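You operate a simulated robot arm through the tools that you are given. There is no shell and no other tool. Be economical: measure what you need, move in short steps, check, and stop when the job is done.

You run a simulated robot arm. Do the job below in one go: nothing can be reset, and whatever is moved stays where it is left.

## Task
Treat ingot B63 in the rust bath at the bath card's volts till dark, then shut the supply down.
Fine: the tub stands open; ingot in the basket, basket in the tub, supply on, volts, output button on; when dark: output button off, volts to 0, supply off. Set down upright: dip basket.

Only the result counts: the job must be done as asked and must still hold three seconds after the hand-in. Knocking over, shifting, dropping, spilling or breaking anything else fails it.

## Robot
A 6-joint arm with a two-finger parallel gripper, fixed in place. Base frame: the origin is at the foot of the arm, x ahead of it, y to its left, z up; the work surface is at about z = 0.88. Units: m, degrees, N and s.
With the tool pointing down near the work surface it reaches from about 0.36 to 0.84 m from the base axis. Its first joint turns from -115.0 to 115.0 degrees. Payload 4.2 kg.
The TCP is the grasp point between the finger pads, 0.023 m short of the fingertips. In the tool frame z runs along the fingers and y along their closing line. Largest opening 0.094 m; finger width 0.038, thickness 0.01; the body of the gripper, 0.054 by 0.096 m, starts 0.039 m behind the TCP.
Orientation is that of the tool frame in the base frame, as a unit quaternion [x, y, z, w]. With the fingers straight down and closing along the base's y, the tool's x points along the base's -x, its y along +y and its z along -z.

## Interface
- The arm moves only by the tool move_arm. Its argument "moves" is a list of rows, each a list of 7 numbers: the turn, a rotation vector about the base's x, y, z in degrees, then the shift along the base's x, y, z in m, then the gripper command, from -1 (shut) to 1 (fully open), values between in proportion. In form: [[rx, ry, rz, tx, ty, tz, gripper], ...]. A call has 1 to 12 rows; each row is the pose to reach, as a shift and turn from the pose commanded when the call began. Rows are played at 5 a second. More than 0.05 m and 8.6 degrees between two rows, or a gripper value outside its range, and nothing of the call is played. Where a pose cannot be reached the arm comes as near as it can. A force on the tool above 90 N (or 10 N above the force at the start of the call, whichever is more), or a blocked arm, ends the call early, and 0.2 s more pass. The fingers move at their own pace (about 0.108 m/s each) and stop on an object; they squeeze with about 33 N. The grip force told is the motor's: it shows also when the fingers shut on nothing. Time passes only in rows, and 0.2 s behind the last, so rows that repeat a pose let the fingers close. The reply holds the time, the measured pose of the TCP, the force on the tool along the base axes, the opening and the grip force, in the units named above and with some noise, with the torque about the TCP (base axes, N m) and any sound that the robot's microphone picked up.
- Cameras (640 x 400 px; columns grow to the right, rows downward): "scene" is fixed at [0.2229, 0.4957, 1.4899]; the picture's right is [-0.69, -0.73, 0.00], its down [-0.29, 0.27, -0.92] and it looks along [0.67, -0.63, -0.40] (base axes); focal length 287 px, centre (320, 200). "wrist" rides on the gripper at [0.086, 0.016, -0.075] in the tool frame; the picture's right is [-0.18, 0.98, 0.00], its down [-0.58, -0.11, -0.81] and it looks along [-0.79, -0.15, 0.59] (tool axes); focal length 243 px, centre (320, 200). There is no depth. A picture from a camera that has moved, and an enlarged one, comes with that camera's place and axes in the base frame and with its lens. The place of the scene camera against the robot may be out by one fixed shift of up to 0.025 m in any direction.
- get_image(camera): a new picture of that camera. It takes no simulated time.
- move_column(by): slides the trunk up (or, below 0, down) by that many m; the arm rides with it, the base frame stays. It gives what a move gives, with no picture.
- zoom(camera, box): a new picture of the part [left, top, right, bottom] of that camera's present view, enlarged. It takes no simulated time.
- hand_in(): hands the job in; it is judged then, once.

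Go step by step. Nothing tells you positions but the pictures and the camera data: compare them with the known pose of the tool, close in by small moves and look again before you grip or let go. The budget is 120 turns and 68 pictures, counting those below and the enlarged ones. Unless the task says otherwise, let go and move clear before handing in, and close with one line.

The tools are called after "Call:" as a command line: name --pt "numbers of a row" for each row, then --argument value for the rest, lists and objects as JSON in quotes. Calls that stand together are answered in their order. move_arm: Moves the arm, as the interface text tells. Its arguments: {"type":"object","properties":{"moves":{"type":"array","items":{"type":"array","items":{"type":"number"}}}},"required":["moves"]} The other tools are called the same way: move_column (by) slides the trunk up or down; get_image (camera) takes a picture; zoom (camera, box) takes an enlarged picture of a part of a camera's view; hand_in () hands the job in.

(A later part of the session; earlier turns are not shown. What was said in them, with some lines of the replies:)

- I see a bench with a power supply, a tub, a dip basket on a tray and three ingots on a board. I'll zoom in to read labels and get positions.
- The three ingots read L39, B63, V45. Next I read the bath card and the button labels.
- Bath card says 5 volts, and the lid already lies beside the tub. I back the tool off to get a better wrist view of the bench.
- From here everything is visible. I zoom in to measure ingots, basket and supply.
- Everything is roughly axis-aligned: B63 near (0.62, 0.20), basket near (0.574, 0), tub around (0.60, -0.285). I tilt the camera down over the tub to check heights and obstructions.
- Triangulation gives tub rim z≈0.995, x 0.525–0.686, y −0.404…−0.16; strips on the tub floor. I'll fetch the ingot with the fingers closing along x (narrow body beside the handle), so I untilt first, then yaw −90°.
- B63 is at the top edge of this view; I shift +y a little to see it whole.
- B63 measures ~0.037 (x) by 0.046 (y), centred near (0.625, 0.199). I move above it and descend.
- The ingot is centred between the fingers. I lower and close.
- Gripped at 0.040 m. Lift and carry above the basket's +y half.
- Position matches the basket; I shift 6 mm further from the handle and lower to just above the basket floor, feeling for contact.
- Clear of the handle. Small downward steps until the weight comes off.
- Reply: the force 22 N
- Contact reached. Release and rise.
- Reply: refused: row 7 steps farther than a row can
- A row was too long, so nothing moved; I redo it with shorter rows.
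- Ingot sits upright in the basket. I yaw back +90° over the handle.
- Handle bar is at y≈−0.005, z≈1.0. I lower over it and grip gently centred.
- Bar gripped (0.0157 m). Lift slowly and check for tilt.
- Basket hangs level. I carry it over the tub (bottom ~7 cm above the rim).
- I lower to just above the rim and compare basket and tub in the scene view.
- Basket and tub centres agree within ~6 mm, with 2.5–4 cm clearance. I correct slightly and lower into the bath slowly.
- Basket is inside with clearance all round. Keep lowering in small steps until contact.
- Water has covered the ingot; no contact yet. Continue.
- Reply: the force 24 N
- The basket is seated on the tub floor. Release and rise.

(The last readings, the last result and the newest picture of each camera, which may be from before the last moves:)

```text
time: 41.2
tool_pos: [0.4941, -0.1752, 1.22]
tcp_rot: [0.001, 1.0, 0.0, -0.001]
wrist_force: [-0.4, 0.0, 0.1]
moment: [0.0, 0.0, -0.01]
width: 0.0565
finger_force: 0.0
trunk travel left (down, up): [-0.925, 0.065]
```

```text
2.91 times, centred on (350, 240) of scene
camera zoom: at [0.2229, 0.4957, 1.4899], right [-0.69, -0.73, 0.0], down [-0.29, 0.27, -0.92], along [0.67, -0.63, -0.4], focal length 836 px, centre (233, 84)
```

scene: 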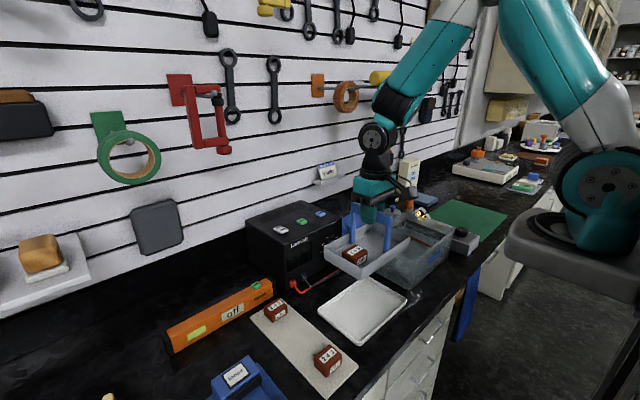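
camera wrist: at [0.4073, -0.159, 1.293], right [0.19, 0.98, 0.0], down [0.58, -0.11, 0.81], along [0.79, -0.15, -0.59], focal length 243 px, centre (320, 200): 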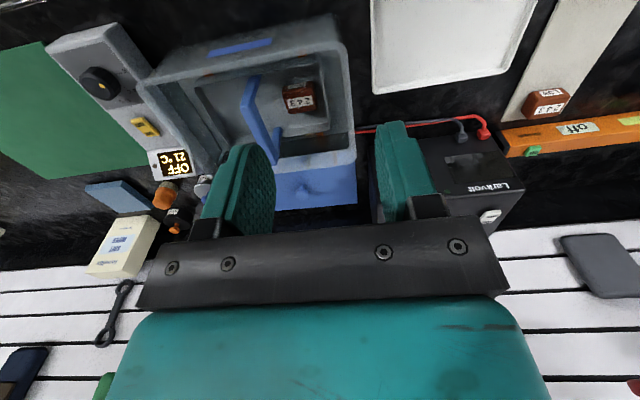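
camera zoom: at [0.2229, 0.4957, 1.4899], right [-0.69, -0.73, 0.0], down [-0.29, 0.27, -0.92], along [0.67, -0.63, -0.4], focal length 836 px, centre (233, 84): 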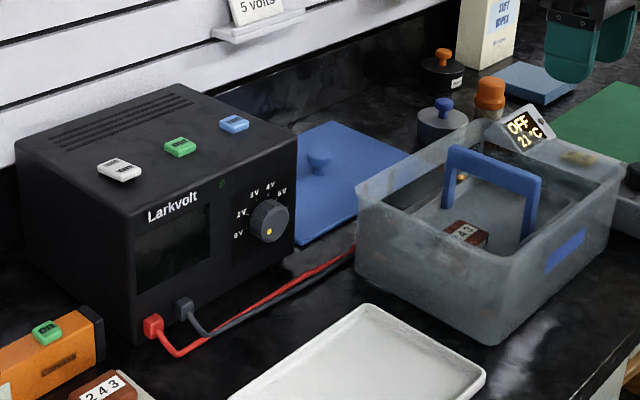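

Basket and ingot are submerged. The supply buttons triangulate to z≈1.054: white rocker ≈(0.842, 0.076), green "out" ≈(0.834, −0.005). I move above the rocker with closed fingers, yawed −90° so the tip is thin along x.

Call:
move_arm --pt "0 0 -8.2 0.02 0.02 0 0" --pt "0 0 -16.4 0.045 0.045 0 -0.5" --pt "0 0 -24.6 0.07 0.07 0 -1" --pt "0 0 -32.8 0.095 0.095 0 -1" --pt "0 0 -41 0.12 0.12 0 -1" --pt "0 0 -49.2 0.145 0.145 0 -1" --pt "0 0 -57.4 0.17 0.17 0 -1" --pt "0 0 -65.6 0.195 0.195 0 -1" --pt "0 0 -73.8 0.22 0.22 0 -1" --pt "0 0 -82 0.24 0.24 0 -1" --pt "0 0 -90 0.27 0.255 0 -1" --pt "0 0 -90 0.3 0.255 0 -1"

Call:
move_arm --pt "0 0 0 0.02 0 -0.03 -1" --pt "0 0 0 0.034 -0.005 -0.05 -1" --pt "0 0 0 0.034 -0.005 -0.06 -1" --pt "0 0 0 0.034 -0.005 -0.06 -1"

Call:
get_image --camera "wrist"

```text
time: 43.8
tool_pos: [0.7968, 0.0768, 1.2204]
tcp_rot: [0.708, 0.706, -0.001, 0.0]
wrist_force: [-1.1, -0.2, 0.4]
moment: [0.0, -0.01, 0.05]
width: 0.0
finger_force: 33.3
trunk travel left (down, up): [-0.925, 0.065]
```

```text
time: 44.8
tool_pos: [0.8327, 0.0733, 1.1586]
tcp_rot: [0.708, 0.707, 0.0, 0.0]
wrist_force: [1.0, -0.3, 0.0]
moment: [0.01, 0.01, -0.02]
width: 0.0
finger_force: 33.1
trunk travel left (down, up): [-0.925, 0.065]
```

```text
31 pictures are left
camera wrist: at [0.849, 0.16, 1.2324], right [0.98, -0.18, 0.0], down [-0.11, -0.58, 0.81], along [-0.15, -0.79, -0.59], focal length 243 px, centre (320, 200)
```

wrist: 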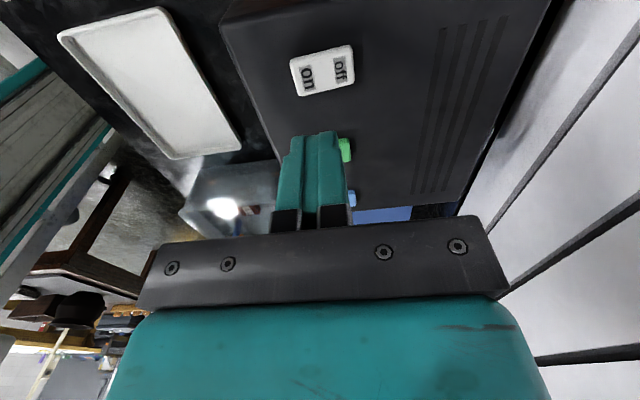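

Rocker: "on" pad at ≈(0.823, 0.073), "off" at ≈(0.847, 0.074). I lower over "on" and press.

Call:
move_arm --pt "0 0 0 -0.011 0 -0.03 -1" --pt "0 0 0 -0.011 0 -0.06 -1" --pt "0 0 0 -0.011 0 -0.072 -1" --pt "0 0 0 -0.011 0 -0.078 -1" --pt "0 0 0 -0.011 0 -0.081 -1" --pt "0 0 0 -0.011 0 -0.081 -1"

```text
time: 46.2
tool_pos: [0.8193, 0.0713, 1.0824]
tcp_rot: [0.708, 0.707, 0.001, 0.001]
wrist_force: [-11.2, -2.3, 34.7]
moment: [-0.01, -0.06, 0.0]
width: 0.0001
finger_force: 33.2
trunk travel left (down, up): [-0.925, 0.065]
```

Contact at z≈1.082 with 35 N. I lift and look at whether the supply came on.

Call:
move_arm --pt "0 0 0 0 0 0.02 -1" --pt "0 0 0 0 0 0.06 -1" --pt "0 0 0 0 0 0.06 -1"

Call:
zoom --camera "scene" --box '[240, 190, 350, 290]'

```text
time: 47.0
tool_pos: [0.8204, 0.0738, 1.1379]
tcp_rot: [0.707, 0.707, 0.0, 0.0]
wrist_force: [0.3, -0.1, 0.5]
moment: [-0.03, 0.0, -0.02]
width: 0.0
finger_force: 33.2
trunk travel left (down, up): [-0.925, 0.065]
```

```text
4.00 times, centred on (295, 240) of scene
camera zoom: at [0.2229, 0.4957, 1.4899], right [-0.69, -0.73, 0.0], down [-0.29, 0.27, -0.92], along [0.67, -0.63, -0.4], focal length 1149 px, centre (420, 40)
```

zoom: 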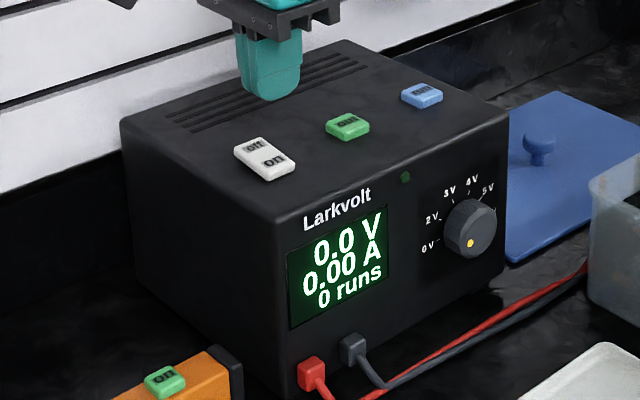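

The supply is on showing 0.0 V. Next the knob (axis ≈ y −0.066, z 0.969): I retreat, then tilt the tool to point forward.

Call:
move_arm --pt "0 0 0 0 0 0.03 -1" --pt "0 0 0 -0.035 -0.025 0.045 -1" --pt "0 0 0 -0.07 -0.05 0.06 -1" --pt "0 0 0 -0.11 -0.075 0.06 -1" --pt "0 0 0 -0.15 -0.1 0.06 -1" --pt "0 0 0 -0.19 -0.125 0.06 -1" --pt "0 0 0 -0.22 -0.139 0.06 -1" --pt "0 0 0 -0.22 -0.139 0.06 -0.5"

Call:
move_arm --pt "0 -8.2 0 0 0 0 0.4" --pt "0 -16.4 0 0 0 0 0.4" --pt "0 -24.6 0 0 0 0 0.4" --pt "0 -32.8 0 0 0 0 0.4" --pt "0 -41 0 0 0 0 0.4" --pt "0 -49.2 0 0 0 0 0.4" --pt "0 -57.4 0 0 0 0 0.4" --pt "0 -65.6 0 0 0 0 0.4" --pt "0 -73.8 0 0 0 0 0.4" --pt "0 -82 0 0 0 0 0.4" --pt "0 -90 0 0 0 0 0.4" --pt "0 -90 0 0 0 0 0.4"

Call:
get_image --camera "scene"

Call:
get_image --camera "wrist"

```text
time: 48.8
tool_pos: [0.5996, -0.0695, 1.1988]
tcp_rot: [0.707, 0.707, 0.001, 0.0]
wrist_force: [0.3, -0.2, 0.5]
moment: [-0.01, 0.01, -0.01]
width: 0.0234
finger_force: 0.0
trunk travel left (down, up): [-0.925, 0.065]
```

```text
time: 51.4
tool_pos: [0.739, -0.0726, 1.3027]
tcp_rot: [0.499, 0.499, 0.501, 0.5]
wrist_force: [-0.6, -0.1, 0.7]
moment: [0.02, 0.06, 0.0]
width: 0.066
finger_force: 0.2
out of reach, approached as far as the arm can: row 5, 6, 7, 8, 9, 10, 11, 12
trunk travel left (down, up): [-0.925, 0.065]
```

```text
29 pictures are left
```

scene: 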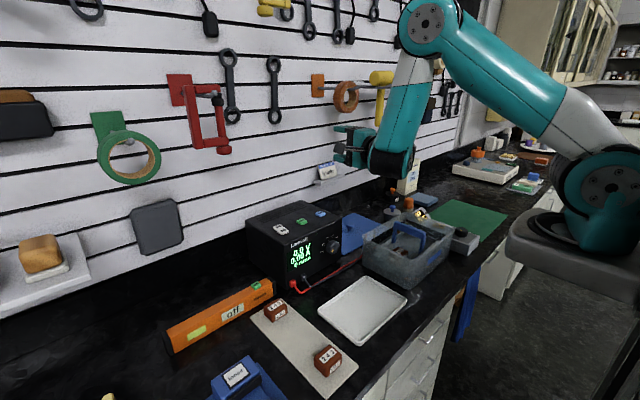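

```text
28 pictures are left
camera wrist: at [0.6647, 0.014, 1.3182], right [0.0, -0.18, 0.98], down [-0.81, -0.58, -0.11], along [0.59, -0.79, -0.15], focal length 243 px, centre (320, 200)
```

wrist: 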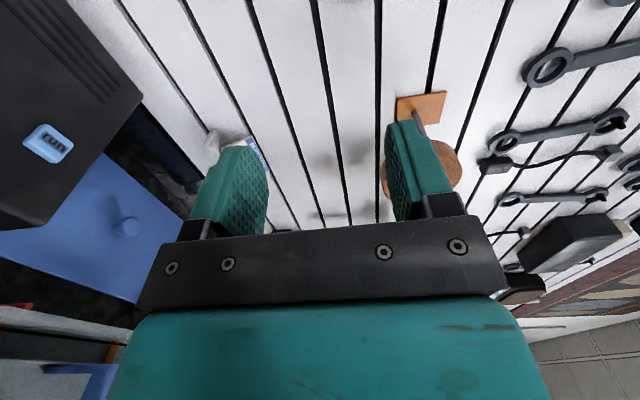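

Pointing fully forward puts the forearm over the tub if lowered. Instead I'll use a ~45° forward-pitched grip with fingers closing along y, turning the knob about x in several strokes. First undo the tilt and yaw.

Call:
move_arm --pt "0 8.2 0 0 0 0 0.4" --pt "0 16.4 0 0 0 0 0.4" --pt "0 24.6 0 0 0 0 0.4" --pt "0 32.8 0 0 0 0 0.4" --pt "0 41 0 0 0 0 0.4" --pt "0 49.2 0 0 0 0 0.4" --pt "0 57.4 0 0 0 0 0.4" --pt "0 65.6 0 0 0 0 0.4" --pt "0 73.8 0 0 0 0 0.4" --pt "0 82 0 0 0 0 0.4" --pt "0 90 0 0 0 0 0.4" --pt "0 90 0 0 0 0 0.4"

Call:
move_arm --pt "0 0 8.2 0 0 0 0.4" --pt "0 0 16.4 0 0 0 0.4" --pt "0 0 24.6 0 0 0 0.4" --pt "0 0 32.8 0 0 0 0.4" --pt "0 0 41 0 0 0 0.4" --pt "0 0 49.2 0 0 0 0.4" --pt "0 0 57.4 0 0 0 0.4" --pt "0 0 65.6 0 0 0 0.4" --pt "0 0 73.8 0 0 0 0.4" --pt "0 0 82 0 0 0 0.4" --pt "0 0 90 0 0 0 0.4" --pt "0 0 90 0 0 0 0.4"

```text
time: 54.0
tool_pos: [0.7363, -0.0709, 1.2965]
tcp_rot: [0.707, 0.707, 0.0, -0.001]
wrist_force: [-0.4, 0.4, 0.7]
moment: [0.0, 0.0, -0.03]
width: 0.0655
finger_force: 0.0
out of reach, approached as far as the arm can: row 1
trunk travel left (down, up): [-0.925, 0.065]
```

```text
time: 56.6
tool_pos: [0.7354, -0.07, 1.2985]
tcp_rot: [0.0, 1.0, 0.0, 0.0]
wrist_force: [1.0, 0.3, 0.5]
moment: [-0.01, 0.0, 0.05]
width: 0.0656
finger_force: 0.1
trunk travel left (down, up): [-0.925, 0.065]
```

Now pitch forward 45° while lowering in front of the panel, at x≈0.69.

Call:
move_arm --pt "0 -5 0 -0.015 0.001 -0.03 0.4" --pt "0 -10 0 -0.03 0.002 -0.06 0.4" --pt "0 -15 0 -0.045 0.003 -0.1 0.4" --pt "0 -20 0 -0.045 0.004 -0.14 0.4" --pt "0 -25 0 -0.045 0.004 -0.18 0.4" --pt "0 -30 0 -0.045 0.004 -0.22 0.4" --pt "0 -35 0 -0.045 0.004 -0.25 0.4" --pt "0 -40 0 -0.045 0.004 -0.27 0.4" --pt "0 -45 0 -0.045 0.004 -0.29 0.4" --pt "0 -45 0 -0.045 0.004 -0.29 0.4"

Call:
get_image --camera "wrist"

Call:
zoom --camera "scene" --box '[240, 130, 480, 300]'

```text
time: 58.8
tool_pos: [0.6909, -0.0679, 1.007]
tcp_rot: [0.0, 0.924, 0.001, 0.383]
wrist_force: [0.9, 0.0, 0.3]
moment: [-0.01, -0.02, 0.0]
width: 0.0656
finger_force: 0.0
trunk travel left (down, up): [-0.925, 0.065]
```

```text
27 pictures are left
camera wrist: at [0.5767, -0.0514, 0.9973], right [0.13, 0.98, 0.13], down [-0.16, -0.11, 0.98], along [0.98, -0.15, 0.14], focal length 243 px, centre (320, 200)
```

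wrist: 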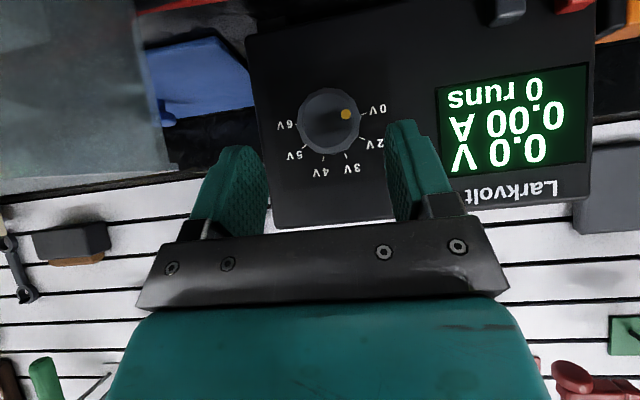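

```text
2.35 times, centred on (360, 215) of scene
camera zoom: at [0.2229, 0.4957, 1.4899], right [-0.69, -0.73, 0.0], down [-0.29, 0.27, -0.92], along [0.67, -0.63, -0.4], focal length 676 px, centre (226, 165)
```

zoom: 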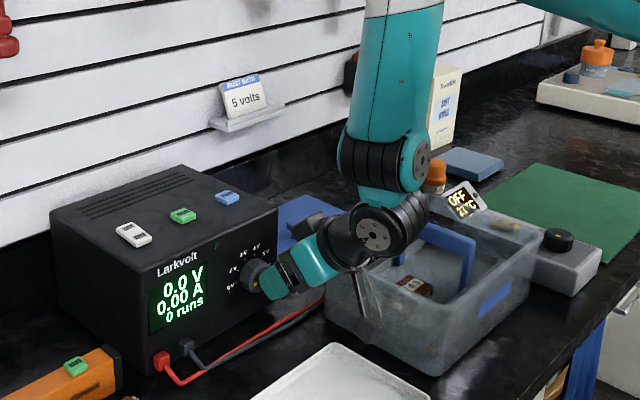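

Head-on view confirms the knob axis at y≈−0.065, z≈0.970, Ø0.042, pointer at 0V; 5V is ~160° clockwise. I align on the axis and lean the tool −53° about x for the first stroke.

Call:
move_arm --pt "0 0 0 0 0.003 -0.02 0.4" --pt "0 0 0 0 0.003 -0.035 0.4" --pt "-8 0 0 0 0.003 -0.035 0.4" --pt "-16 0 0 0 0.003 -0.035 0.4" --pt "-24 0 0 0 0.003 -0.035 0.4" --pt "-32 0 0 0 0.003 -0.035 0.4" --pt "-40 0 0 0 0.003 -0.035 0.4" --pt "-48 0 0 0 0.003 -0.035 0.4" --pt "-54 0 0 0 0.003 -0.035 0.4" --pt "-54 0 0 0 0.003 -0.035 0.4"

Call:
get_image --camera "wrist"

```text
time: 61.0
tool_pos: [0.6903, -0.0616, 0.9716]
tcp_rot: [-0.174, 0.823, -0.42, 0.341]
wrist_force: [0.0, 0.1, 0.4]
moment: [-0.02, 0.02, 0.02]
width: 0.0659
finger_force: 0.2
trunk travel left (down, up): [-0.925, 0.065]
```

```text
25 pictures are left
camera wrist: at [0.5767, -0.0596, 0.9526], right [0.13, 0.68, -0.72], down [-0.16, 0.73, 0.66], along [0.98, 0.03, 0.2], focal length 243 px, centre (320, 200)
```

wrist: 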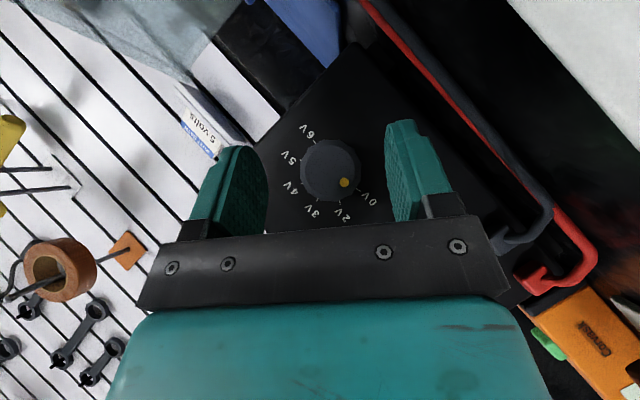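

Knob is centred between the fingers. Advance along +x to the panel and close.

Call:
move_arm --pt "0 0 0 0.02 -0.001 0 0.4" --pt "0 0 0 0.035 -0.002 0 0.4" --pt "0 0 0 0.043 -0.002 0 0.4" --pt "0 0 0 0.047 -0.002 0 0.4" --pt "0 0 0 0.047 -0.002 0 0.4"

Call:
move_arm --pt "0 0 0 0 0 0 0" --pt "0 0 0 0 0 0 -0.5" --pt "0 0 0 0 0 0 -1" --pt "0 0 0 0 0 0 -1"

```text
time: 62.2
tool_pos: [0.7368, -0.0646, 0.9716]
tcp_rot: [-0.174, 0.823, -0.419, 0.341]
wrist_force: [1.2, -0.2, 1.0]
moment: [-0.03, 0.02, -0.01]
width: 0.0658
finger_force: 0.1
trunk travel left (down, up): [-0.925, 0.065]
```

```text
time: 63.2
tool_pos: [0.7378, -0.0646, 0.97]
tcp_rot: [-0.175, 0.823, -0.419, 0.341]
wrist_force: [1.6, 7.9, -16.3]
moment: [0.01, 0.07, 0.44]
width: 0.0432
finger_force: 45.1
trunk travel left (down, up): [-0.925, 0.065]
```

Knob gripped (0.043 m). Turn +54° about x.

Call:
move_arm --pt "0 0 0 0 0.0007 -0.0014 -1" --pt "7 0 0 0 0.0007 -0.0014 -1" --pt "14 0 0 0 0.0007 -0.0014 -1" --pt "21 0 0 0 0.0007 -0.0014 -1" --pt "28 0 0 0 0.0007 -0.0014 -1" --pt "35 0 0 0 0.0007 -0.0014 -1" --pt "42 0 0 0 0.0007 -0.0014 -1" --pt "49 0 0 0 0.0007 -0.0014 -1" --pt "54 0 0 0 0.0007 -0.0014 -1" --pt "54 0 0 0 0.0007 -0.0014 -1"

Call:
zoom --camera "scene" --box '[240, 160, 440, 300]'

```text
time: 65.4
tool_pos: [0.7364, -0.0645, 0.9715]
tcp_rot: [0.001, 0.924, 0.0, 0.382]
wrist_force: [-1.9, 0.4, -6.9]
moment: [-0.02, -0.2, 0.86]
width: 0.0436
finger_force: 45.3
trunk travel left (down, up): [-0.925, 0.065]
```

```text
2.86 times, centred on (340, 230) of scene
camera zoom: at [0.2229, 0.4957, 1.4899], right [-0.69, -0.73, 0.0], down [-0.29, 0.27, -0.92], along [0.67, -0.63, -0.4], focal length 821 px, centre (263, 114)
```

zoom: 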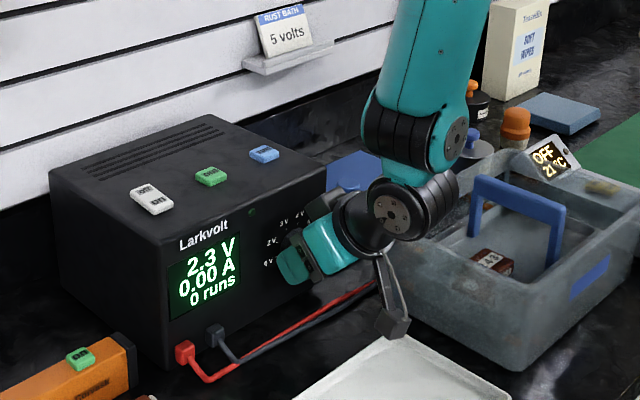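

Display reads 2.3 V, roughly 40° per volt. Open, return to −54° around the axis, regrip, and turn again.

Call:
move_arm --pt "0 0 0 0 0 0 0.4" --pt "0 0 0 0 0 0 0.4" --pt "-8 0 0 0 0 0 0.4" --pt "-16 0 0 0 0 0 0.4" --pt "-24 0 0 0 0 0 0.4" --pt "-32 0 0 0 0 0 0.4" --pt "-40 0 0 0 0 0 0.4" --pt "-48 0 0 0 0 0 0.4" --pt "-54 0 0 0 0 0 0.4" --pt "-54 0 0 0 0 0 0.4"

Call:
move_arm --pt "0 0 0 0 0 0 0" --pt "0 0 0 0 0 0 -1" --pt "0 0 0 0 0 0 -1" --pt "7 0 0 0 0 0 -1" --pt "14 0 0 0 0 0 -1" --pt "21 0 0 0 0 0 -1" --pt "28 0 0 0 0 0 -1" --pt "35 0 0 0 0 0 -1" --pt "42 0 0 0 0 0 -1" --pt "49 0 0 0 0 0 -1" --pt "54 0 0 0 0 0 -1" --pt "54 0 0 0 0 0 -1"

Call:
zoom --camera "scene" --box '[240, 190, 360, 290]'

```text
time: 67.6
tool_pos: [0.7371, -0.063, 0.9706]
tcp_rot: [-0.174, 0.823, -0.42, 0.341]
wrist_force: [0.4, -0.2, -0.4]
moment: [0.01, 0.06, -0.01]
width: 0.0659
finger_force: 0.0
trunk travel left (down, up): [-0.925, 0.065]
```

```text
time: 70.2
tool_pos: [0.7377, -0.0643, 0.9718]
tcp_rot: [0.001, 0.923, -0.001, 0.384]
wrist_force: [4.4, -8.8, 6.8]
moment: [-0.02, -0.98, 0.34]
width: 0.0426
finger_force: 45.2
trunk travel left (down, up): [-0.925, 0.065]
```

```text
4.00 times, centred on (300, 240) of scene
camera zoom: at [0.2229, 0.4957, 1.4899], right [-0.69, -0.73, 0.0], down [-0.29, 0.27, -0.92], along [0.67, -0.63, -0.4], focal length 1149 px, centre (400, 40)
```

zoom: 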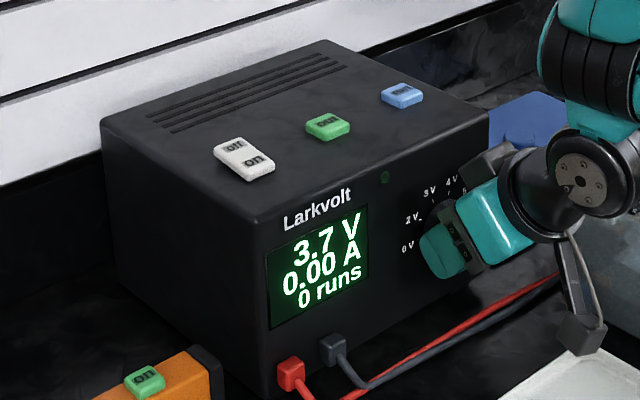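

3.7 V now (≈38.6°/V). A third stroke of ~50° should give 5.0 V.

Call:
move_arm --pt "0 0 0 0 0 0 0.4" --pt "0 0 0 0 0 0 0.4" --pt "-8 0 0 0 0 0 0.4" --pt "-16 0 0 0 0 0 0.4" --pt "-24 0 0 0 0 0 0.4" --pt "-32 0 0 0 0 0 0.4" --pt "-40 0 0 0 0 0 0.4" --pt "-48 0 0 0 0 0 0.4" --pt "-54 0 0 0 0 0 0.4" --pt "-54 0 0 0 0 0 0.4"

Call:
move_arm --pt "0 0 0 0 0 0 0" --pt "0 0 0 0 0 0 -1" --pt "0 0 0 0 0 0 -1" --pt "7 0 0 0 0 0 -1" --pt "14 0 0 0 0 0 -1" --pt "21 0 0 0 0 0 -1" --pt "28 0 0 0 0 0 -1" --pt "35 0 0 0 0 0 -1" --pt "42 0 0 0 0 0 -1" --pt "49 0 0 0 0 0 -1" --pt "50 0 0 0 0 0 -1" --pt "50 0 0 0 0 0 -1"

Call:
zoom --camera "scene" --box '[240, 190, 360, 290]'

```text
time: 72.4
tool_pos: [0.7384, -0.0647, 0.9716]
tcp_rot: [-0.174, 0.823, -0.42, 0.341]
wrist_force: [1.0, -0.8, -0.1]
moment: [-0.01, 0.01, 0.0]
width: 0.0657
finger_force: 0.1
trunk travel left (down, up): [-0.925, 0.065]
```

```text
time: 75.0
tool_pos: [0.7374, -0.0664, 0.9717]
tcp_rot: [-0.012, 0.923, -0.032, 0.382]
wrist_force: [10.0, 1.7, -9.3]
moment: [0.02, -0.57, -0.01]
width: 0.0428
finger_force: 45.1
trunk travel left (down, up): [-0.925, 0.065]
```

```text
4.00 times, centred on (300, 240) of scene
camera zoom: at [0.2229, 0.4957, 1.4899], right [-0.69, -0.73, 0.0], down [-0.29, 0.27, -0.92], along [0.67, -0.63, -0.4], focal length 1149 px, centre (400, 40)
```

zoom: 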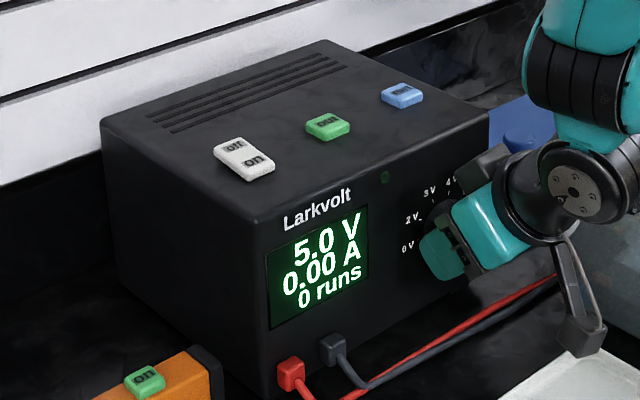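

5.0 V exactly. Release, back out, rise, and level the tool.

Call:
move_arm --pt "0 0 0 0 0 0 0.4" --pt "0 0 0 0 0 0 0.4" --pt "0 0 0 -0.025 0 0 0.4" --pt "0 0 0 -0.05 0 0 0.4" --pt "0 0 0 -0.06 0 0.04 0.4" --pt "4 0 0 -0.06 0 0.08 0" --pt "4 0 0 -0.06 0 0.12 -0.5" --pt "4 0 0 -0.06 0 0.16 -1" --pt "4 0 0 -0.06 0 0.2 -1" --pt "4 0 0 -0.05 0 0.22 -1"

Call:
move_arm --pt "0 7 0 0.03 0.01 0.01 -1" --pt "0 14 0 0.06 0.02 0.01 -1" --pt "0 21 0 0.09 0.04 0.01 -1" --pt "0 28 0 0.11 0.06 0.01 -1" --pt "0 35 0 0.13 0.061 0.0 -1" --pt "0 42 0 0.147 0.061 -0.01 -1" --pt "0 45 0 0.147 0.061 -0.03 -1" --pt "0 45 0 0.147 0.061 -0.04 -1"

Call:
get_image --camera "scene"

Call:
get_image --camera "wrist"

```text
time: 77.2
tool_pos: [0.6871, -0.0647, 1.1899]
tcp_rot: [0.0, 0.924, 0.0, 0.382]
wrist_force: [0.0, -0.2, -0.1]
moment: [-0.01, -0.01, 0.0]
width: 0.0001
finger_force: 33.4
trunk travel left (down, up): [-0.925, 0.065]
```

```text
time: 79.0
tool_pos: [0.8347, -0.0021, 1.1492]
tcp_rot: [0.0, 1.0, 0.0, 0.001]
wrist_force: [-0.5, -0.2, -0.7]
moment: [-0.01, -0.02, -0.03]
width: 0.0
finger_force: 32.8
trunk travel left (down, up): [-0.925, 0.065]
```

```text
21 pictures are left
```

scene: 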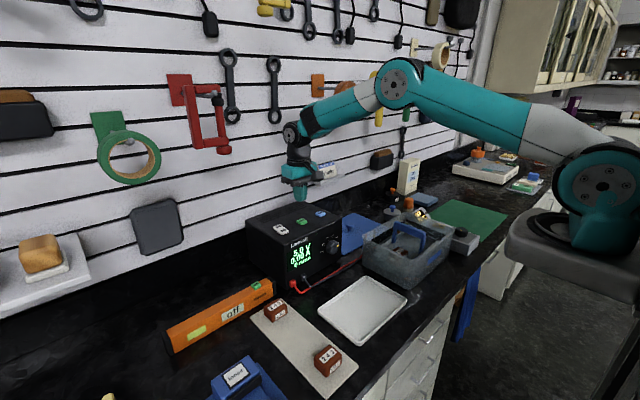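

```text
20 pictures are left
camera wrist: at [0.7487, 0.0149, 1.2232], right [0.18, 0.98, 0.0], down [0.58, -0.11, 0.81], along [0.79, -0.15, -0.59], focal length 243 px, centre (320, 200)
```

wrist: 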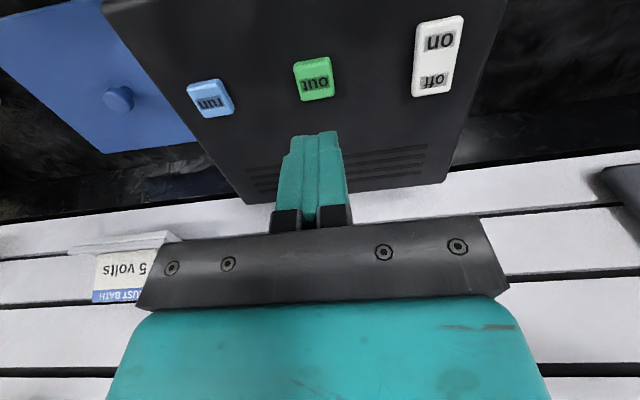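

Green "out" sits at (0.833, −0.005), 5 V still set. Press it once and lift.

Call:
move_arm --pt "0 0 0 -0.002 -0.003 -0.03 -1" --pt "0 0 0 -0.002 -0.003 -0.055 -1" --pt "0 0 0 -0.002 -0.003 -0.066 -1" --pt "0 0 0 -0.002 -0.003 -0.073 -1" --pt "0 0 0 -0.002 -0.003 -0.073 -1"

Call:
move_arm --pt "0 0 0 0 0 0.02 -1" --pt "0 0 0 0 0 0.045 -1"

Call:
zoom --camera "scene" --box '[240, 190, 450, 300]'

```text
time: 80.2
tool_pos: [0.8314, -0.0051, 1.079]
tcp_rot: [0.0, 1.0, 0.0, 0.0]
wrist_force: [-0.3, 0.1, 1.8]
moment: [0.0, -0.01, 0.02]
width: 0.0001
finger_force: 33.1
trunk travel left (down, up): [-0.925, 0.065]
heard: click
```

```text
time: 80.8
tool_pos: [0.833, -0.0031, 1.1245]
tcp_rot: [0.0, 1.0, 0.0, -0.001]
wrist_force: [0.1, -0.4, -0.7]
moment: [0.0, 0.01, 0.04]
width: 0.0
finger_force: 33.7
trunk travel left (down, up): [-0.925, 0.065]
```

```text
3.05 times, centred on (345, 245) of scene
camera zoom: at [0.2229, 0.4957, 1.4899], right [-0.69, -0.73, 0.0], down [-0.29, 0.27, -0.92], along [0.67, -0.63, -0.4], focal length 876 px, centre (244, 63)
```

zoom: 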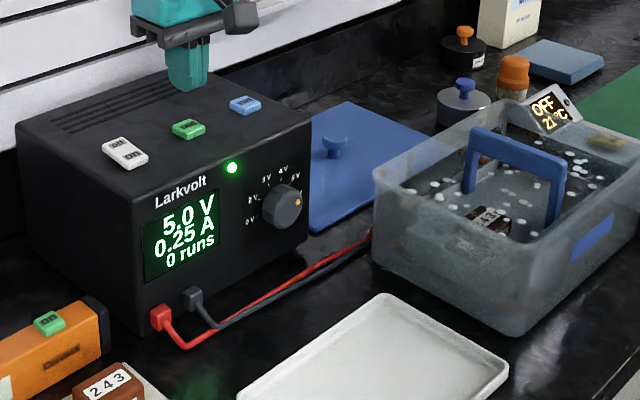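

Output is on (0.25 A, bubbles). I hold above the button and watch the ingot.

Call:
move_arm --pt "0 0 0 0 0 0 -1" --pt "0 0 0 0 0 0 -1" --pt "0 0 0 0 0 0 -1" --pt "0 0 0 0 0 0 -1" --pt "0 0 0 0 0 0 -1"

Call:
zoom --camera "scene" --box '[260, 200, 440, 290]'

```text
time: 82.0
tool_pos: [0.8322, -0.0042, 1.1242]
tcp_rot: [0.0, 1.0, 0.0, 0.0]
wrist_force: [-0.2, -0.6, -0.6]
moment: [-0.02, -0.02, -0.03]
width: 0.0
finger_force: 32.9
trunk travel left (down, up): [-0.925, 0.065]
```

```text
3.56 times, centred on (350, 245) of scene
camera zoom: at [0.2229, 0.4957, 1.4899], right [-0.69, -0.73, 0.0], down [-0.29, 0.27, -0.92], along [0.67, -0.63, -0.4], focal length 1022 px, centre (213, 40)
```

zoom: 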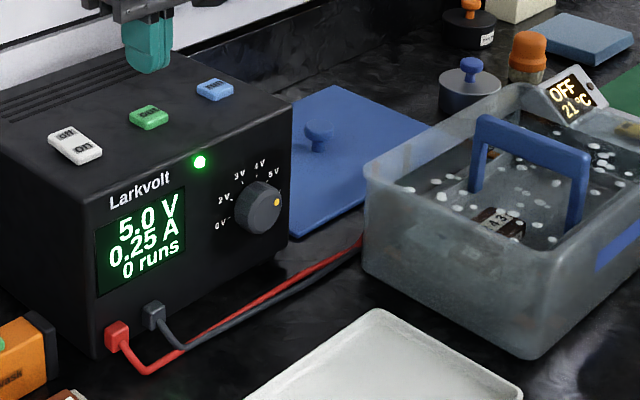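

Call:
move_arm --pt "0 0 0 0 0 0 -1" --pt "0 0 0 0 0 0 -1" --pt "0 0 0 0 0 0 -1" --pt "0 0 0 0 0 0 -1" --pt "0 0 0 0 0 0 -1" --pt "0 0 0 0 0 0 -1" --pt "0 0 0 0 0 0 -1" --pt "0 0 0 0 0 0 -1"

Call:
zoom --camera "scene" --box '[375, 225, 435, 265]'

```text
time: 83.8
tool_pos: [0.8326, -0.0046, 1.1242]
tcp_rot: [0.0, 1.0, 0.0, 0.0]
wrist_force: [-1.1, 0.9, 0.1]
moment: [-0.01, 0.0, 0.0]
width: 0.0
finger_force: 32.5
trunk travel left (down, up): [-0.925, 0.065]
```

```text
10.00 times, centred on (405, 245) of scene
camera zoom: at [0.2229, 0.4957, 1.4899], right [-0.69, -0.73, 0.0], down [-0.29, 0.27, -0.92], along [0.67, -0.63, -0.4], focal length 2873 px, centre (-530, -250)
```

zoom: 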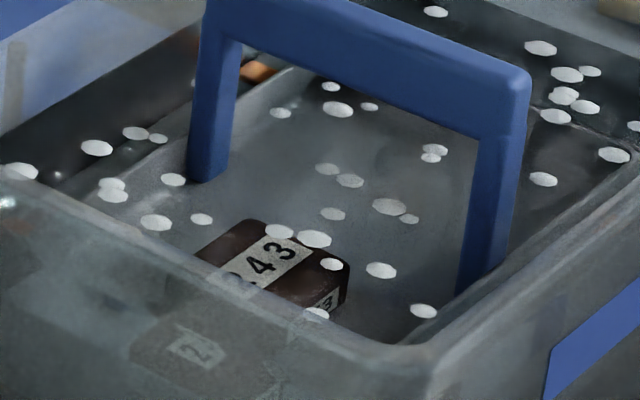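

It is darkening (dark brown). I wait more and compare.

Call:
move_arm --pt "0 0 0 0 0 0 -1" --pt "0 0 0 0 0 0 -1" --pt "0 0 0 0 0 0 -1" --pt "0 0 0 0 0 0 -1" --pt "0 0 0 0 0 0 -1" --pt "0 0 0 0 0 0 -1" --pt "0 0 0 0 0 0 -1" --pt "0 0 0 0 0 0 -1" --pt "0 0 0 0 0 0 -1" --pt "0 0 0 0 0 0 -1" --pt "0 0 0 0 0 0 -1" --pt "0 0 0 0 0 0 -1"

Call:
zoom --camera "scene" --box '[375, 225, 435, 265]'

```text
time: 86.4
tool_pos: [0.8319, -0.0036, 1.124]
tcp_rot: [0.0, 1.0, -0.001, 0.0]
wrist_force: [0.7, 0.1, 0.3]
moment: [0.0, -0.03, -0.03]
width: 0.0001
finger_force: 32.8
trunk travel left (down, up): [-0.925, 0.065]
```

```text
10.00 times, centred on (405, 245) of scene
camera zoom: at [0.2229, 0.4957, 1.4899], right [-0.69, -0.73, 0.0], down [-0.29, 0.27, -0.92], along [0.67, -0.63, -0.4], focal length 2873 px, centre (-530, -250)
```

zoom: 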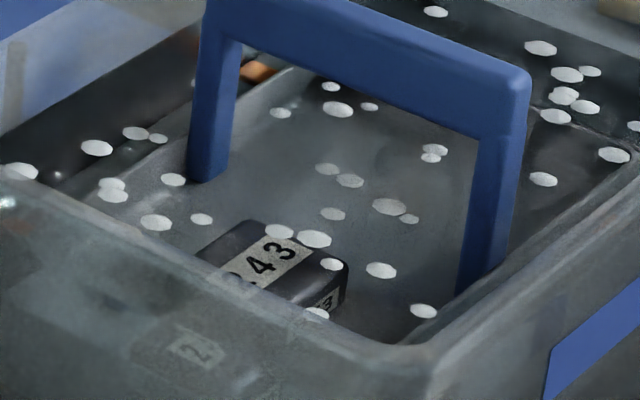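

It is now dark grey. A short further wait to see whether it still changes.

Call:
move_arm --pt "0 0 0 0 0 0 -1" --pt "0 0 0 0 0 0 -1" --pt "0 0 0 0 0 0 -1" --pt "0 0 0 0 0 0 -1"

Call:
zoom --camera "scene" --box '[375, 225, 435, 265]'

```text
time: 87.4
tool_pos: [0.8323, -0.0037, 1.1243]
tcp_rot: [0.0, 1.0, 0.0, 0.0]
wrist_force: [-0.1, -0.3, -0.1]
moment: [0.01, 0.01, -0.01]
width: 0.0
finger_force: 33.5
trunk travel left (down, up): [-0.925, 0.065]
```

```text
10.00 times, centred on (405, 245) of scene
camera zoom: at [0.2229, 0.4957, 1.4899], right [-0.69, -0.73, 0.0], down [-0.29, 0.27, -0.92], along [0.67, -0.63, -0.4], focal length 2873 px, centre (-530, -250)
```

zoom: 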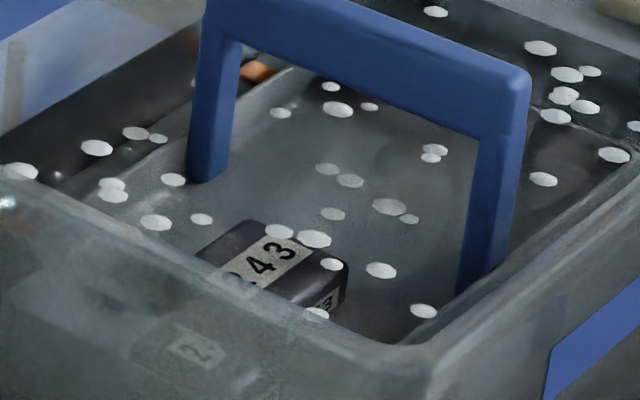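

Unchanged, so the treatment is complete. Press the output button off.

Call:
move_arm --pt "0 0 0 0 0 -0.025 -1" --pt "0 0 0 0 0 -0.038 -1" --pt "0 0 0 0 0 -0.045 -1" --pt "0 0 0 0 0 -0.045 -1"

Call:
move_arm --pt "0 0 0 0 0 0.02 -1" --pt "0 0 0 0 0 0.06 -1" --pt "0 0 0 0 0 0.08 -1"

Call:
zoom --camera "scene" --box '[240, 190, 450, 300]'

```text
time: 88.4
tool_pos: [0.8333, -0.006, 1.0787]
tcp_rot: [0.0, 1.0, 0.0, 0.0]
wrist_force: [-0.9, -1.0, 2.1]
moment: [0.01, 0.06, -0.02]
width: 0.0
finger_force: 33.2
trunk travel left (down, up): [-0.925, 0.065]
heard: click
```

```text
time: 89.2
tool_pos: [0.8333, -0.006, 1.1592]
tcp_rot: [0.0, 1.0, 0.0, 0.0]
wrist_force: [0.4, -0.6, -1.0]
moment: [-0.01, 0.0, 0.0]
width: 0.0
finger_force: 33.1
trunk travel left (down, up): [-0.925, 0.065]
```

```text
3.05 times, centred on (345, 245) of scene
camera zoom: at [0.2229, 0.4957, 1.4899], right [-0.69, -0.73, 0.0], down [-0.29, 0.27, -0.92], along [0.67, -0.63, -0.4], focal length 876 px, centre (244, 63)
```

zoom: 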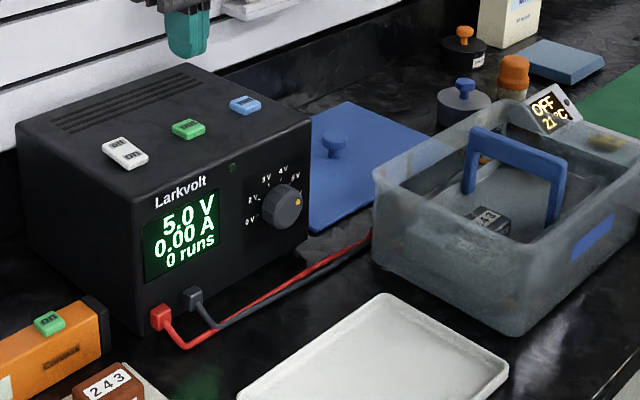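

Output off. Retrace to the knob with the 45° pitch.

Call:
move_arm --pt "0 -3 0 0 0 0.03 -1" --pt "0 -8 0 -0.02 -0.005 0.04 -1" --pt "0 -15 0 -0.05 -0.015 0.04 -1" --pt "0 -22 0 -0.08 -0.03 0.04 -0.5" --pt "0 -29 0 -0.11 -0.045 0.035 0" --pt "0 -36 0 -0.13 -0.055 0.03 0.4" --pt "0 -43 0 -0.146 -0.0597 0.03 0.4" --pt "0 -45 0 -0.156 -0.0597 0.02 0.4"

Call:
move_arm --pt "0 0 0 0 0 -0.04 0.4" --pt "0 0 0 0 0 -0.08 0.4" --pt "0 0 0 0 0 -0.12 0.4" --pt "0 0 0 0 0 -0.16 0.4" --pt "0 0 0 0 0 -0.2 0.4" --pt "0 0 0 0 0 -0.208 0.4" --pt "0 0 0 0 0 -0.208 0.4"

Call:
get_image --camera "wrist"

```text
time: 91.0
tool_pos: [0.677, -0.0663, 1.176]
tcp_rot: [0.0, 0.924, -0.001, 0.383]
wrist_force: [-0.9, 1.1, -0.2]
moment: [-0.01, -0.01, 0.02]
width: 0.0659
finger_force: 0.0
trunk travel left (down, up): [-0.925, 0.065]
```

```text
time: 92.6
tool_pos: [0.6771, -0.0648, 0.9694]
tcp_rot: [0.001, 0.924, -0.001, 0.383]
wrist_force: [0.6, 0.2, 0.7]
moment: [-0.02, 0.01, -0.01]
width: 0.0657
finger_force: 0.1
trunk travel left (down, up): [-0.925, 0.065]
```

```text
13 pictures are left
camera wrist: at [0.563, -0.0483, 0.9607], right [0.13, 0.98, 0.13], down [-0.16, -0.11, 0.98], along [0.98, -0.15, 0.14], focal length 243 px, centre (320, 200)
```

wrist: 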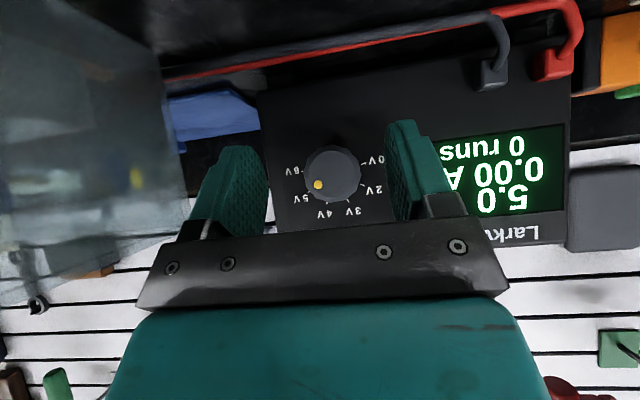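

Aligned with the knob; advance, grip and turn −54°.

Call:
move_arm --pt "0 0 0 0.03 0 0.001 0.4" --pt "0 0 0 0.05 0 0.001 0.4" --pt "0 0 0 0.06 0 0.001 0.4" --pt "0 0 0 0.06 0 0.001 0.2" --pt "0 0 0 0.06 0 0.001 -0.5" --pt "0 0 0 0.06 0 0.001 -1" --pt "0 0 0 0.06 0 0.001 -1"

Call:
move_arm --pt "-7 0 0 0 0 0 -1" --pt "-14 0 0 0 0 0 -1" --pt "-21 0 0 0 0 0 -1" --pt "-28 0 0 0 0 0 -1" --pt "-35 0 0 0 0 0 -1" --pt "-42 0 0 0 0 0 -1" --pt "-49 0 0 0 0 0 -1" --pt "-54 0 0 0 0 0 -1" --pt "-54 0 0 0 0 0 -1"

Call:
move_arm --pt "0 0 0 0 0 0 0.4" --pt "0 0 0 0 0 0 0.4" --pt "8 0 0 0 0 0 0.4" --pt "16 0 0 0 0 0 0.4" --pt "24 0 0 0 0 0 0.4" --pt "32 0 0 0 0 0 0.4" --pt "40 0 0 0 0 0 0.4" --pt "48 0 0 0 0 0 0.4" --pt "54 0 0 0 0 0 0.4" --pt "54 0 0 0 0 0 0"

Call:
move_arm --pt "0 0 0 0 0 0 -1" --pt "0 0 0 0 0 0 -1" --pt "-7 0 0 0 0 0 -1" --pt "-14 0 0 0 0 0 -1" --pt "-21 0 0 0 0 0 -1" --pt "-28 0 0 0 0 0 -1" --pt "-35 0 0 0 0 0 -1" --pt "-42 0 0 0 0 0 -1" --pt "-49 0 0 0 0 0 -1" --pt "-54 0 0 0 0 0 -1" --pt "-54 0 0 0 0 0 -1"

Call:
zoom --camera "scene" --box '[240, 190, 360, 290]'

```text
time: 94.2
tool_pos: [0.735, -0.0648, 0.9711]
tcp_rot: [0.001, 0.924, -0.001, 0.383]
wrist_force: [2.9, -6.4, 0.2]
moment: [-0.02, 0.3, -0.27]
width: 0.0428
finger_force: 45.4
trunk travel left (down, up): [-0.925, 0.065]
```

```text
time: 96.2
tool_pos: [0.7366, -0.0633, 0.972]
tcp_rot: [-0.175, 0.823, -0.418, 0.342]
wrist_force: [-2.0, 23.7, 7.9]
moment: [0.0, -0.6, 0.34]
width: 0.043
finger_force: 44.9
trunk travel left (down, up): [-0.925, 0.065]
```

```text
time: 98.4
tool_pos: [0.7348, -0.0661, 0.9709]
tcp_rot: [0.0, 0.924, 0.0, 0.383]
wrist_force: [0.2, -0.2, 0.5]
moment: [-0.02, -0.01, 0.01]
width: 0.0469
finger_force: 0.1
trunk travel left (down, up): [-0.925, 0.065]
```

```text
time: 100.8
tool_pos: [0.7353, -0.064, 0.971]
tcp_rot: [-0.174, 0.822, -0.42, 0.342]
wrist_force: [-5.5, 21.8, -0.9]
moment: [0.03, -0.71, 0.51]
width: 0.0426
finger_force: 44.1
trunk travel left (down, up): [-0.925, 0.065]
```

```text
4.00 times, centred on (300, 240) of scene
camera zoom: at [0.2229, 0.4957, 1.4899], right [-0.69, -0.73, 0.0], down [-0.29, 0.27, -0.92], along [0.67, -0.63, -0.4], focal length 1149 px, centre (400, 40)
```

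zoom: 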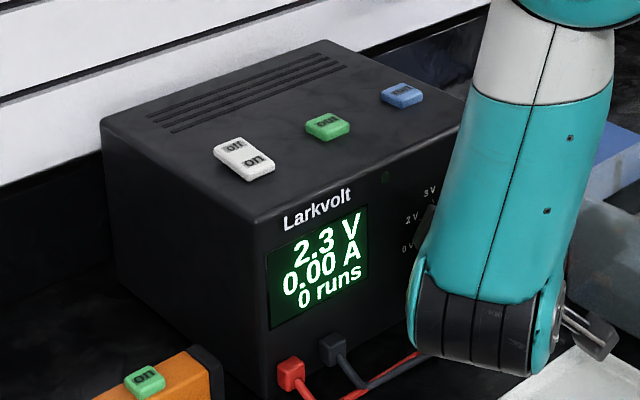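

2.3 V remaining, equal to the first 54° stroke. One more stroke.

Call:
move_arm --pt "0 0 0 0 0 0 0.4" --pt "0 0 0 0 0 0 0.4" --pt "8 0 0 0 0 0 0.4" --pt "16 0 0 0 0 0 0.4" --pt "24 0 0 0 0 0 0.4" --pt "32 0 0 0 0 0 0.4" --pt "40 0 0 0 0 0 0.4" --pt "48 0 0 0 0 0 0.4" --pt "54 0 0 0 0 0 0.4" --pt "54 0 0 0 0 0 0"

Call:
move_arm --pt "0 0 0 0 0 0 -1" --pt "0 0 0 0 0 0 -1" --pt "-7 0 0 0 0 0 -1" --pt "-14 0 0 0 0 0 -1" --pt "-21 0 0 0 0 0 -1" --pt "-28 0 0 0 0 0 -1" --pt "-35 0 0 0 0 0 -1" --pt "-42 0 0 0 0 0 -1" --pt "-49 0 0 0 0 0 -1" --pt "-54 0 0 0 0 0 -1" --pt "-54 0 0 0 0 0 -1"

Call:
zoom --camera "scene" --box '[240, 190, 360, 290]'

```text
time: 103.0
tool_pos: [0.7352, -0.0649, 0.9726]
tcp_rot: [0.001, 0.924, -0.001, 0.383]
wrist_force: [0.0, 0.6, 0.5]
moment: [-0.01, 0.02, -0.03]
width: 0.0472
finger_force: 0.1
trunk travel left (down, up): [-0.925, 0.065]
```

```text
time: 105.4
tool_pos: [0.7352, -0.0648, 0.971]
tcp_rot: [-0.174, 0.824, -0.42, 0.339]
wrist_force: [-9.0, 15.9, -8.2]
moment: [1.43, 0.23, 0.23]
width: 0.0435
finger_force: 45.2
trunk travel left (down, up): [-0.925, 0.065]
```

```text
4.00 times, centred on (300, 240) of scene
camera zoom: at [0.2229, 0.4957, 1.4899], right [-0.69, -0.73, 0.0], down [-0.29, 0.27, -0.92], along [0.67, -0.63, -0.4], focal length 1149 px, centre (400, 40)
```

zoom: 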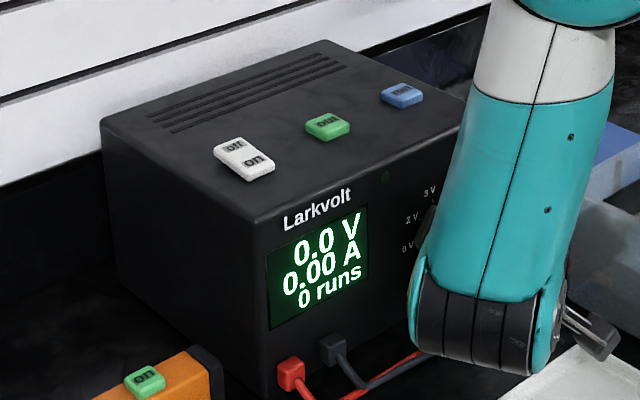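

0.0 V, at the stop. Release, back out, straighten the lean and rise.

Call:
move_arm --pt "0 0 0 0 0 0 0.4" --pt "0 0 0 0 0 0 0.4" --pt "0 0 0 -0.025 0 0 0.4" --pt "0 0 0 -0.05 0 0 0.4" --pt "8 0 0 -0.055 0 0.02 0.4" --pt "16 0 0 -0.055 0 0.05 0" --pt "24 0 0 -0.055 0 0.08 -0.5" --pt "32 0 0 -0.055 0 0.11 -1" --pt "40 0 0 -0.055 0 0.14 -1" --pt "48 0 0 -0.055 0 0.18 -1" --pt "54 0 0 -0.05 0 0.22 -1" --pt "54 0 0 -0.05 0 0.22 -1"

Call:
move_arm --pt "0 7 0 0.03 0.01 0.01 -1" --pt "0 14 0 0.06 0.02 0.02 -1" --pt "0 21 0 0.09 0.04 0.03 -1" --pt "0 28 0 0.11 0.07 0.03 -1" --pt "0 35 0 0.12 0.1 0.03 -1" --pt "0 42 0 0.12 0.12 0.02 -1" --pt "0 45 0 0.12 0.139 0.01 -1" --pt "0 45 0 0.12 0.139 0.01 -1"

Call:
move_arm --pt "0 0 -8.2 0.005 0 0 -1" --pt "0 0 -16.4 0.01 0 0 -1" --pt "0 0 -24.6 0.015 0 0 -1" --pt "0 0 -32.8 0.02 0 0 -1" --pt "0 0 -41 0.025 0 0 -1" --pt "0 0 -49.2 0.03 0 0 -1" --pt "0 0 -57.4 0.035 0 -0.01 -1" --pt "0 0 -65.6 0.04 0 -0.02 -1" --pt "0 0 -73.8 0.044 0 -0.03 -1" --pt "0 0 -82 0.044 0 -0.04 -1" --pt "0 0 -90 0.044 0 -0.05 -1" --pt "0 0 -90 0.044 0 -0.05 -1"

Call:
get_image --camera "wrist"

```text
time: 108.0
tool_pos: [0.6862, -0.0635, 1.1897]
tcp_rot: [0.002, 0.924, 0.0, 0.382]
wrist_force: [1.6, -0.7, -0.2]
moment: [-0.02, -0.02, 0.0]
width: 0.0
finger_force: 32.7
trunk travel left (down, up): [-0.925, 0.065]
```

```text
time: 109.8
tool_pos: [0.8054, 0.0758, 1.2004]
tcp_rot: [0.0, 1.0, 0.0, -0.001]
wrist_force: [-0.3, 0.4, 0.2]
moment: [0.0, -0.01, -0.02]
width: 0.0
finger_force: 33.1
trunk travel left (down, up): [-0.925, 0.065]
```

```text
time: 112.4
tool_pos: [0.8509, 0.0729, 1.1517]
tcp_rot: [0.708, 0.706, 0.0, 0.0]
wrist_force: [0.9, 0.0, 0.7]
moment: [-0.02, 0.0, -0.02]
width: 0.0001
finger_force: 32.9
trunk travel left (down, up): [-0.925, 0.065]
```

```text
10 pictures are left
camera wrist: at [0.8671, 0.159, 1.2251], right [0.98, -0.19, 0.0], down [-0.11, -0.58, 0.81], along [-0.15, -0.79, -0.59], focal length 243 px, centre (320, 200)
```

wrist: 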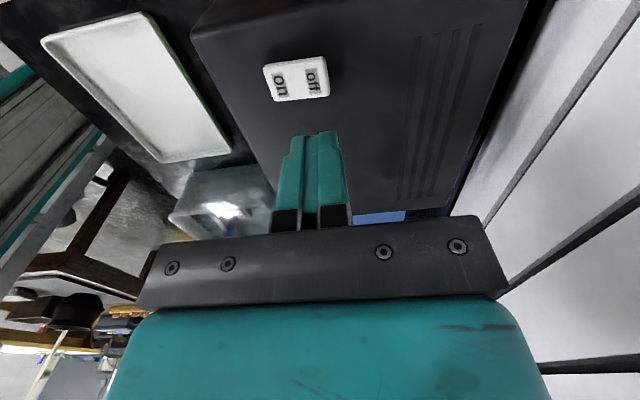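

"Off" pad is at (0.847, 0.074). Press it.

Call:
move_arm --pt "0 0 0 -0.002 0 -0.03 -1" --pt "0 0 0 -0.002 0 -0.055 -1" --pt "0 0 0 -0.002 0 -0.065 -1" --pt "0 0 0 -0.002 0 -0.071 -1" --pt "0 0 0 -0.002 0 -0.074 -1" --pt "0 0 0 -0.002 0 -0.074 -1"

Call:
move_arm --pt "0 0 0 0 0 0.03 -1" --pt "0 0 0 0 0 0.07 -1" --pt "0 0 0 0 0 0.11 -1" --pt "0 0 0 -0.03 0 0.13 -1" --pt "0 0 0 -0.03 0 0.13 -1"

Call:
zoom --camera "scene" --box '[240, 190, 450, 300]'

```text
time: 113.8
tool_pos: [0.8503, 0.0708, 1.0832]
tcp_rot: [0.708, 0.706, 0.004, 0.003]
wrist_force: [-1.3, -17.4, 42.8]
moment: [-0.29, 0.42, 0.13]
width: 0.0002
finger_force: 33.4
trunk travel left (down, up): [-0.925, 0.065]
```

```text
time: 115.0
tool_pos: [0.8201, 0.0693, 1.2067]
tcp_rot: [0.708, 0.706, 0.001, 0.0]
wrist_force: [0.3, -0.6, 0.3]
moment: [0.0, 0.03, 0.02]
width: 0.0001
finger_force: 33.0
trunk travel left (down, up): [-0.925, 0.065]
```

```text
3.05 times, centred on (345, 245) of scene
camera zoom: at [0.2229, 0.4957, 1.4899], right [-0.69, -0.73, 0.0], down [-0.29, 0.27, -0.92], along [0.67, -0.63, -0.4], focal length 876 px, centre (244, 63)
```

zoom: 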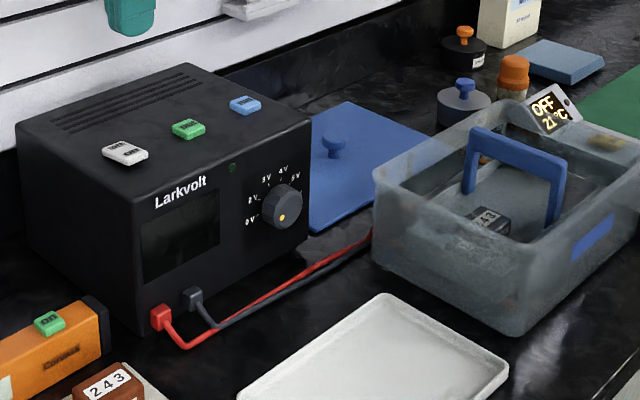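

The supply is dark and off with the knob at 0 V. Ingot B63 is dark, sitting in the upright basket in the tub, and the arm is clear, so I hand in.

Call:
hand_in

```text
The job is handed in.
```

I treated ingot B63 in the rust bath at 5.0 V until it stopped darkening, then shut the supply down: output off, volts to 0, supply off. The ingot is still in the upright basket in the tub.
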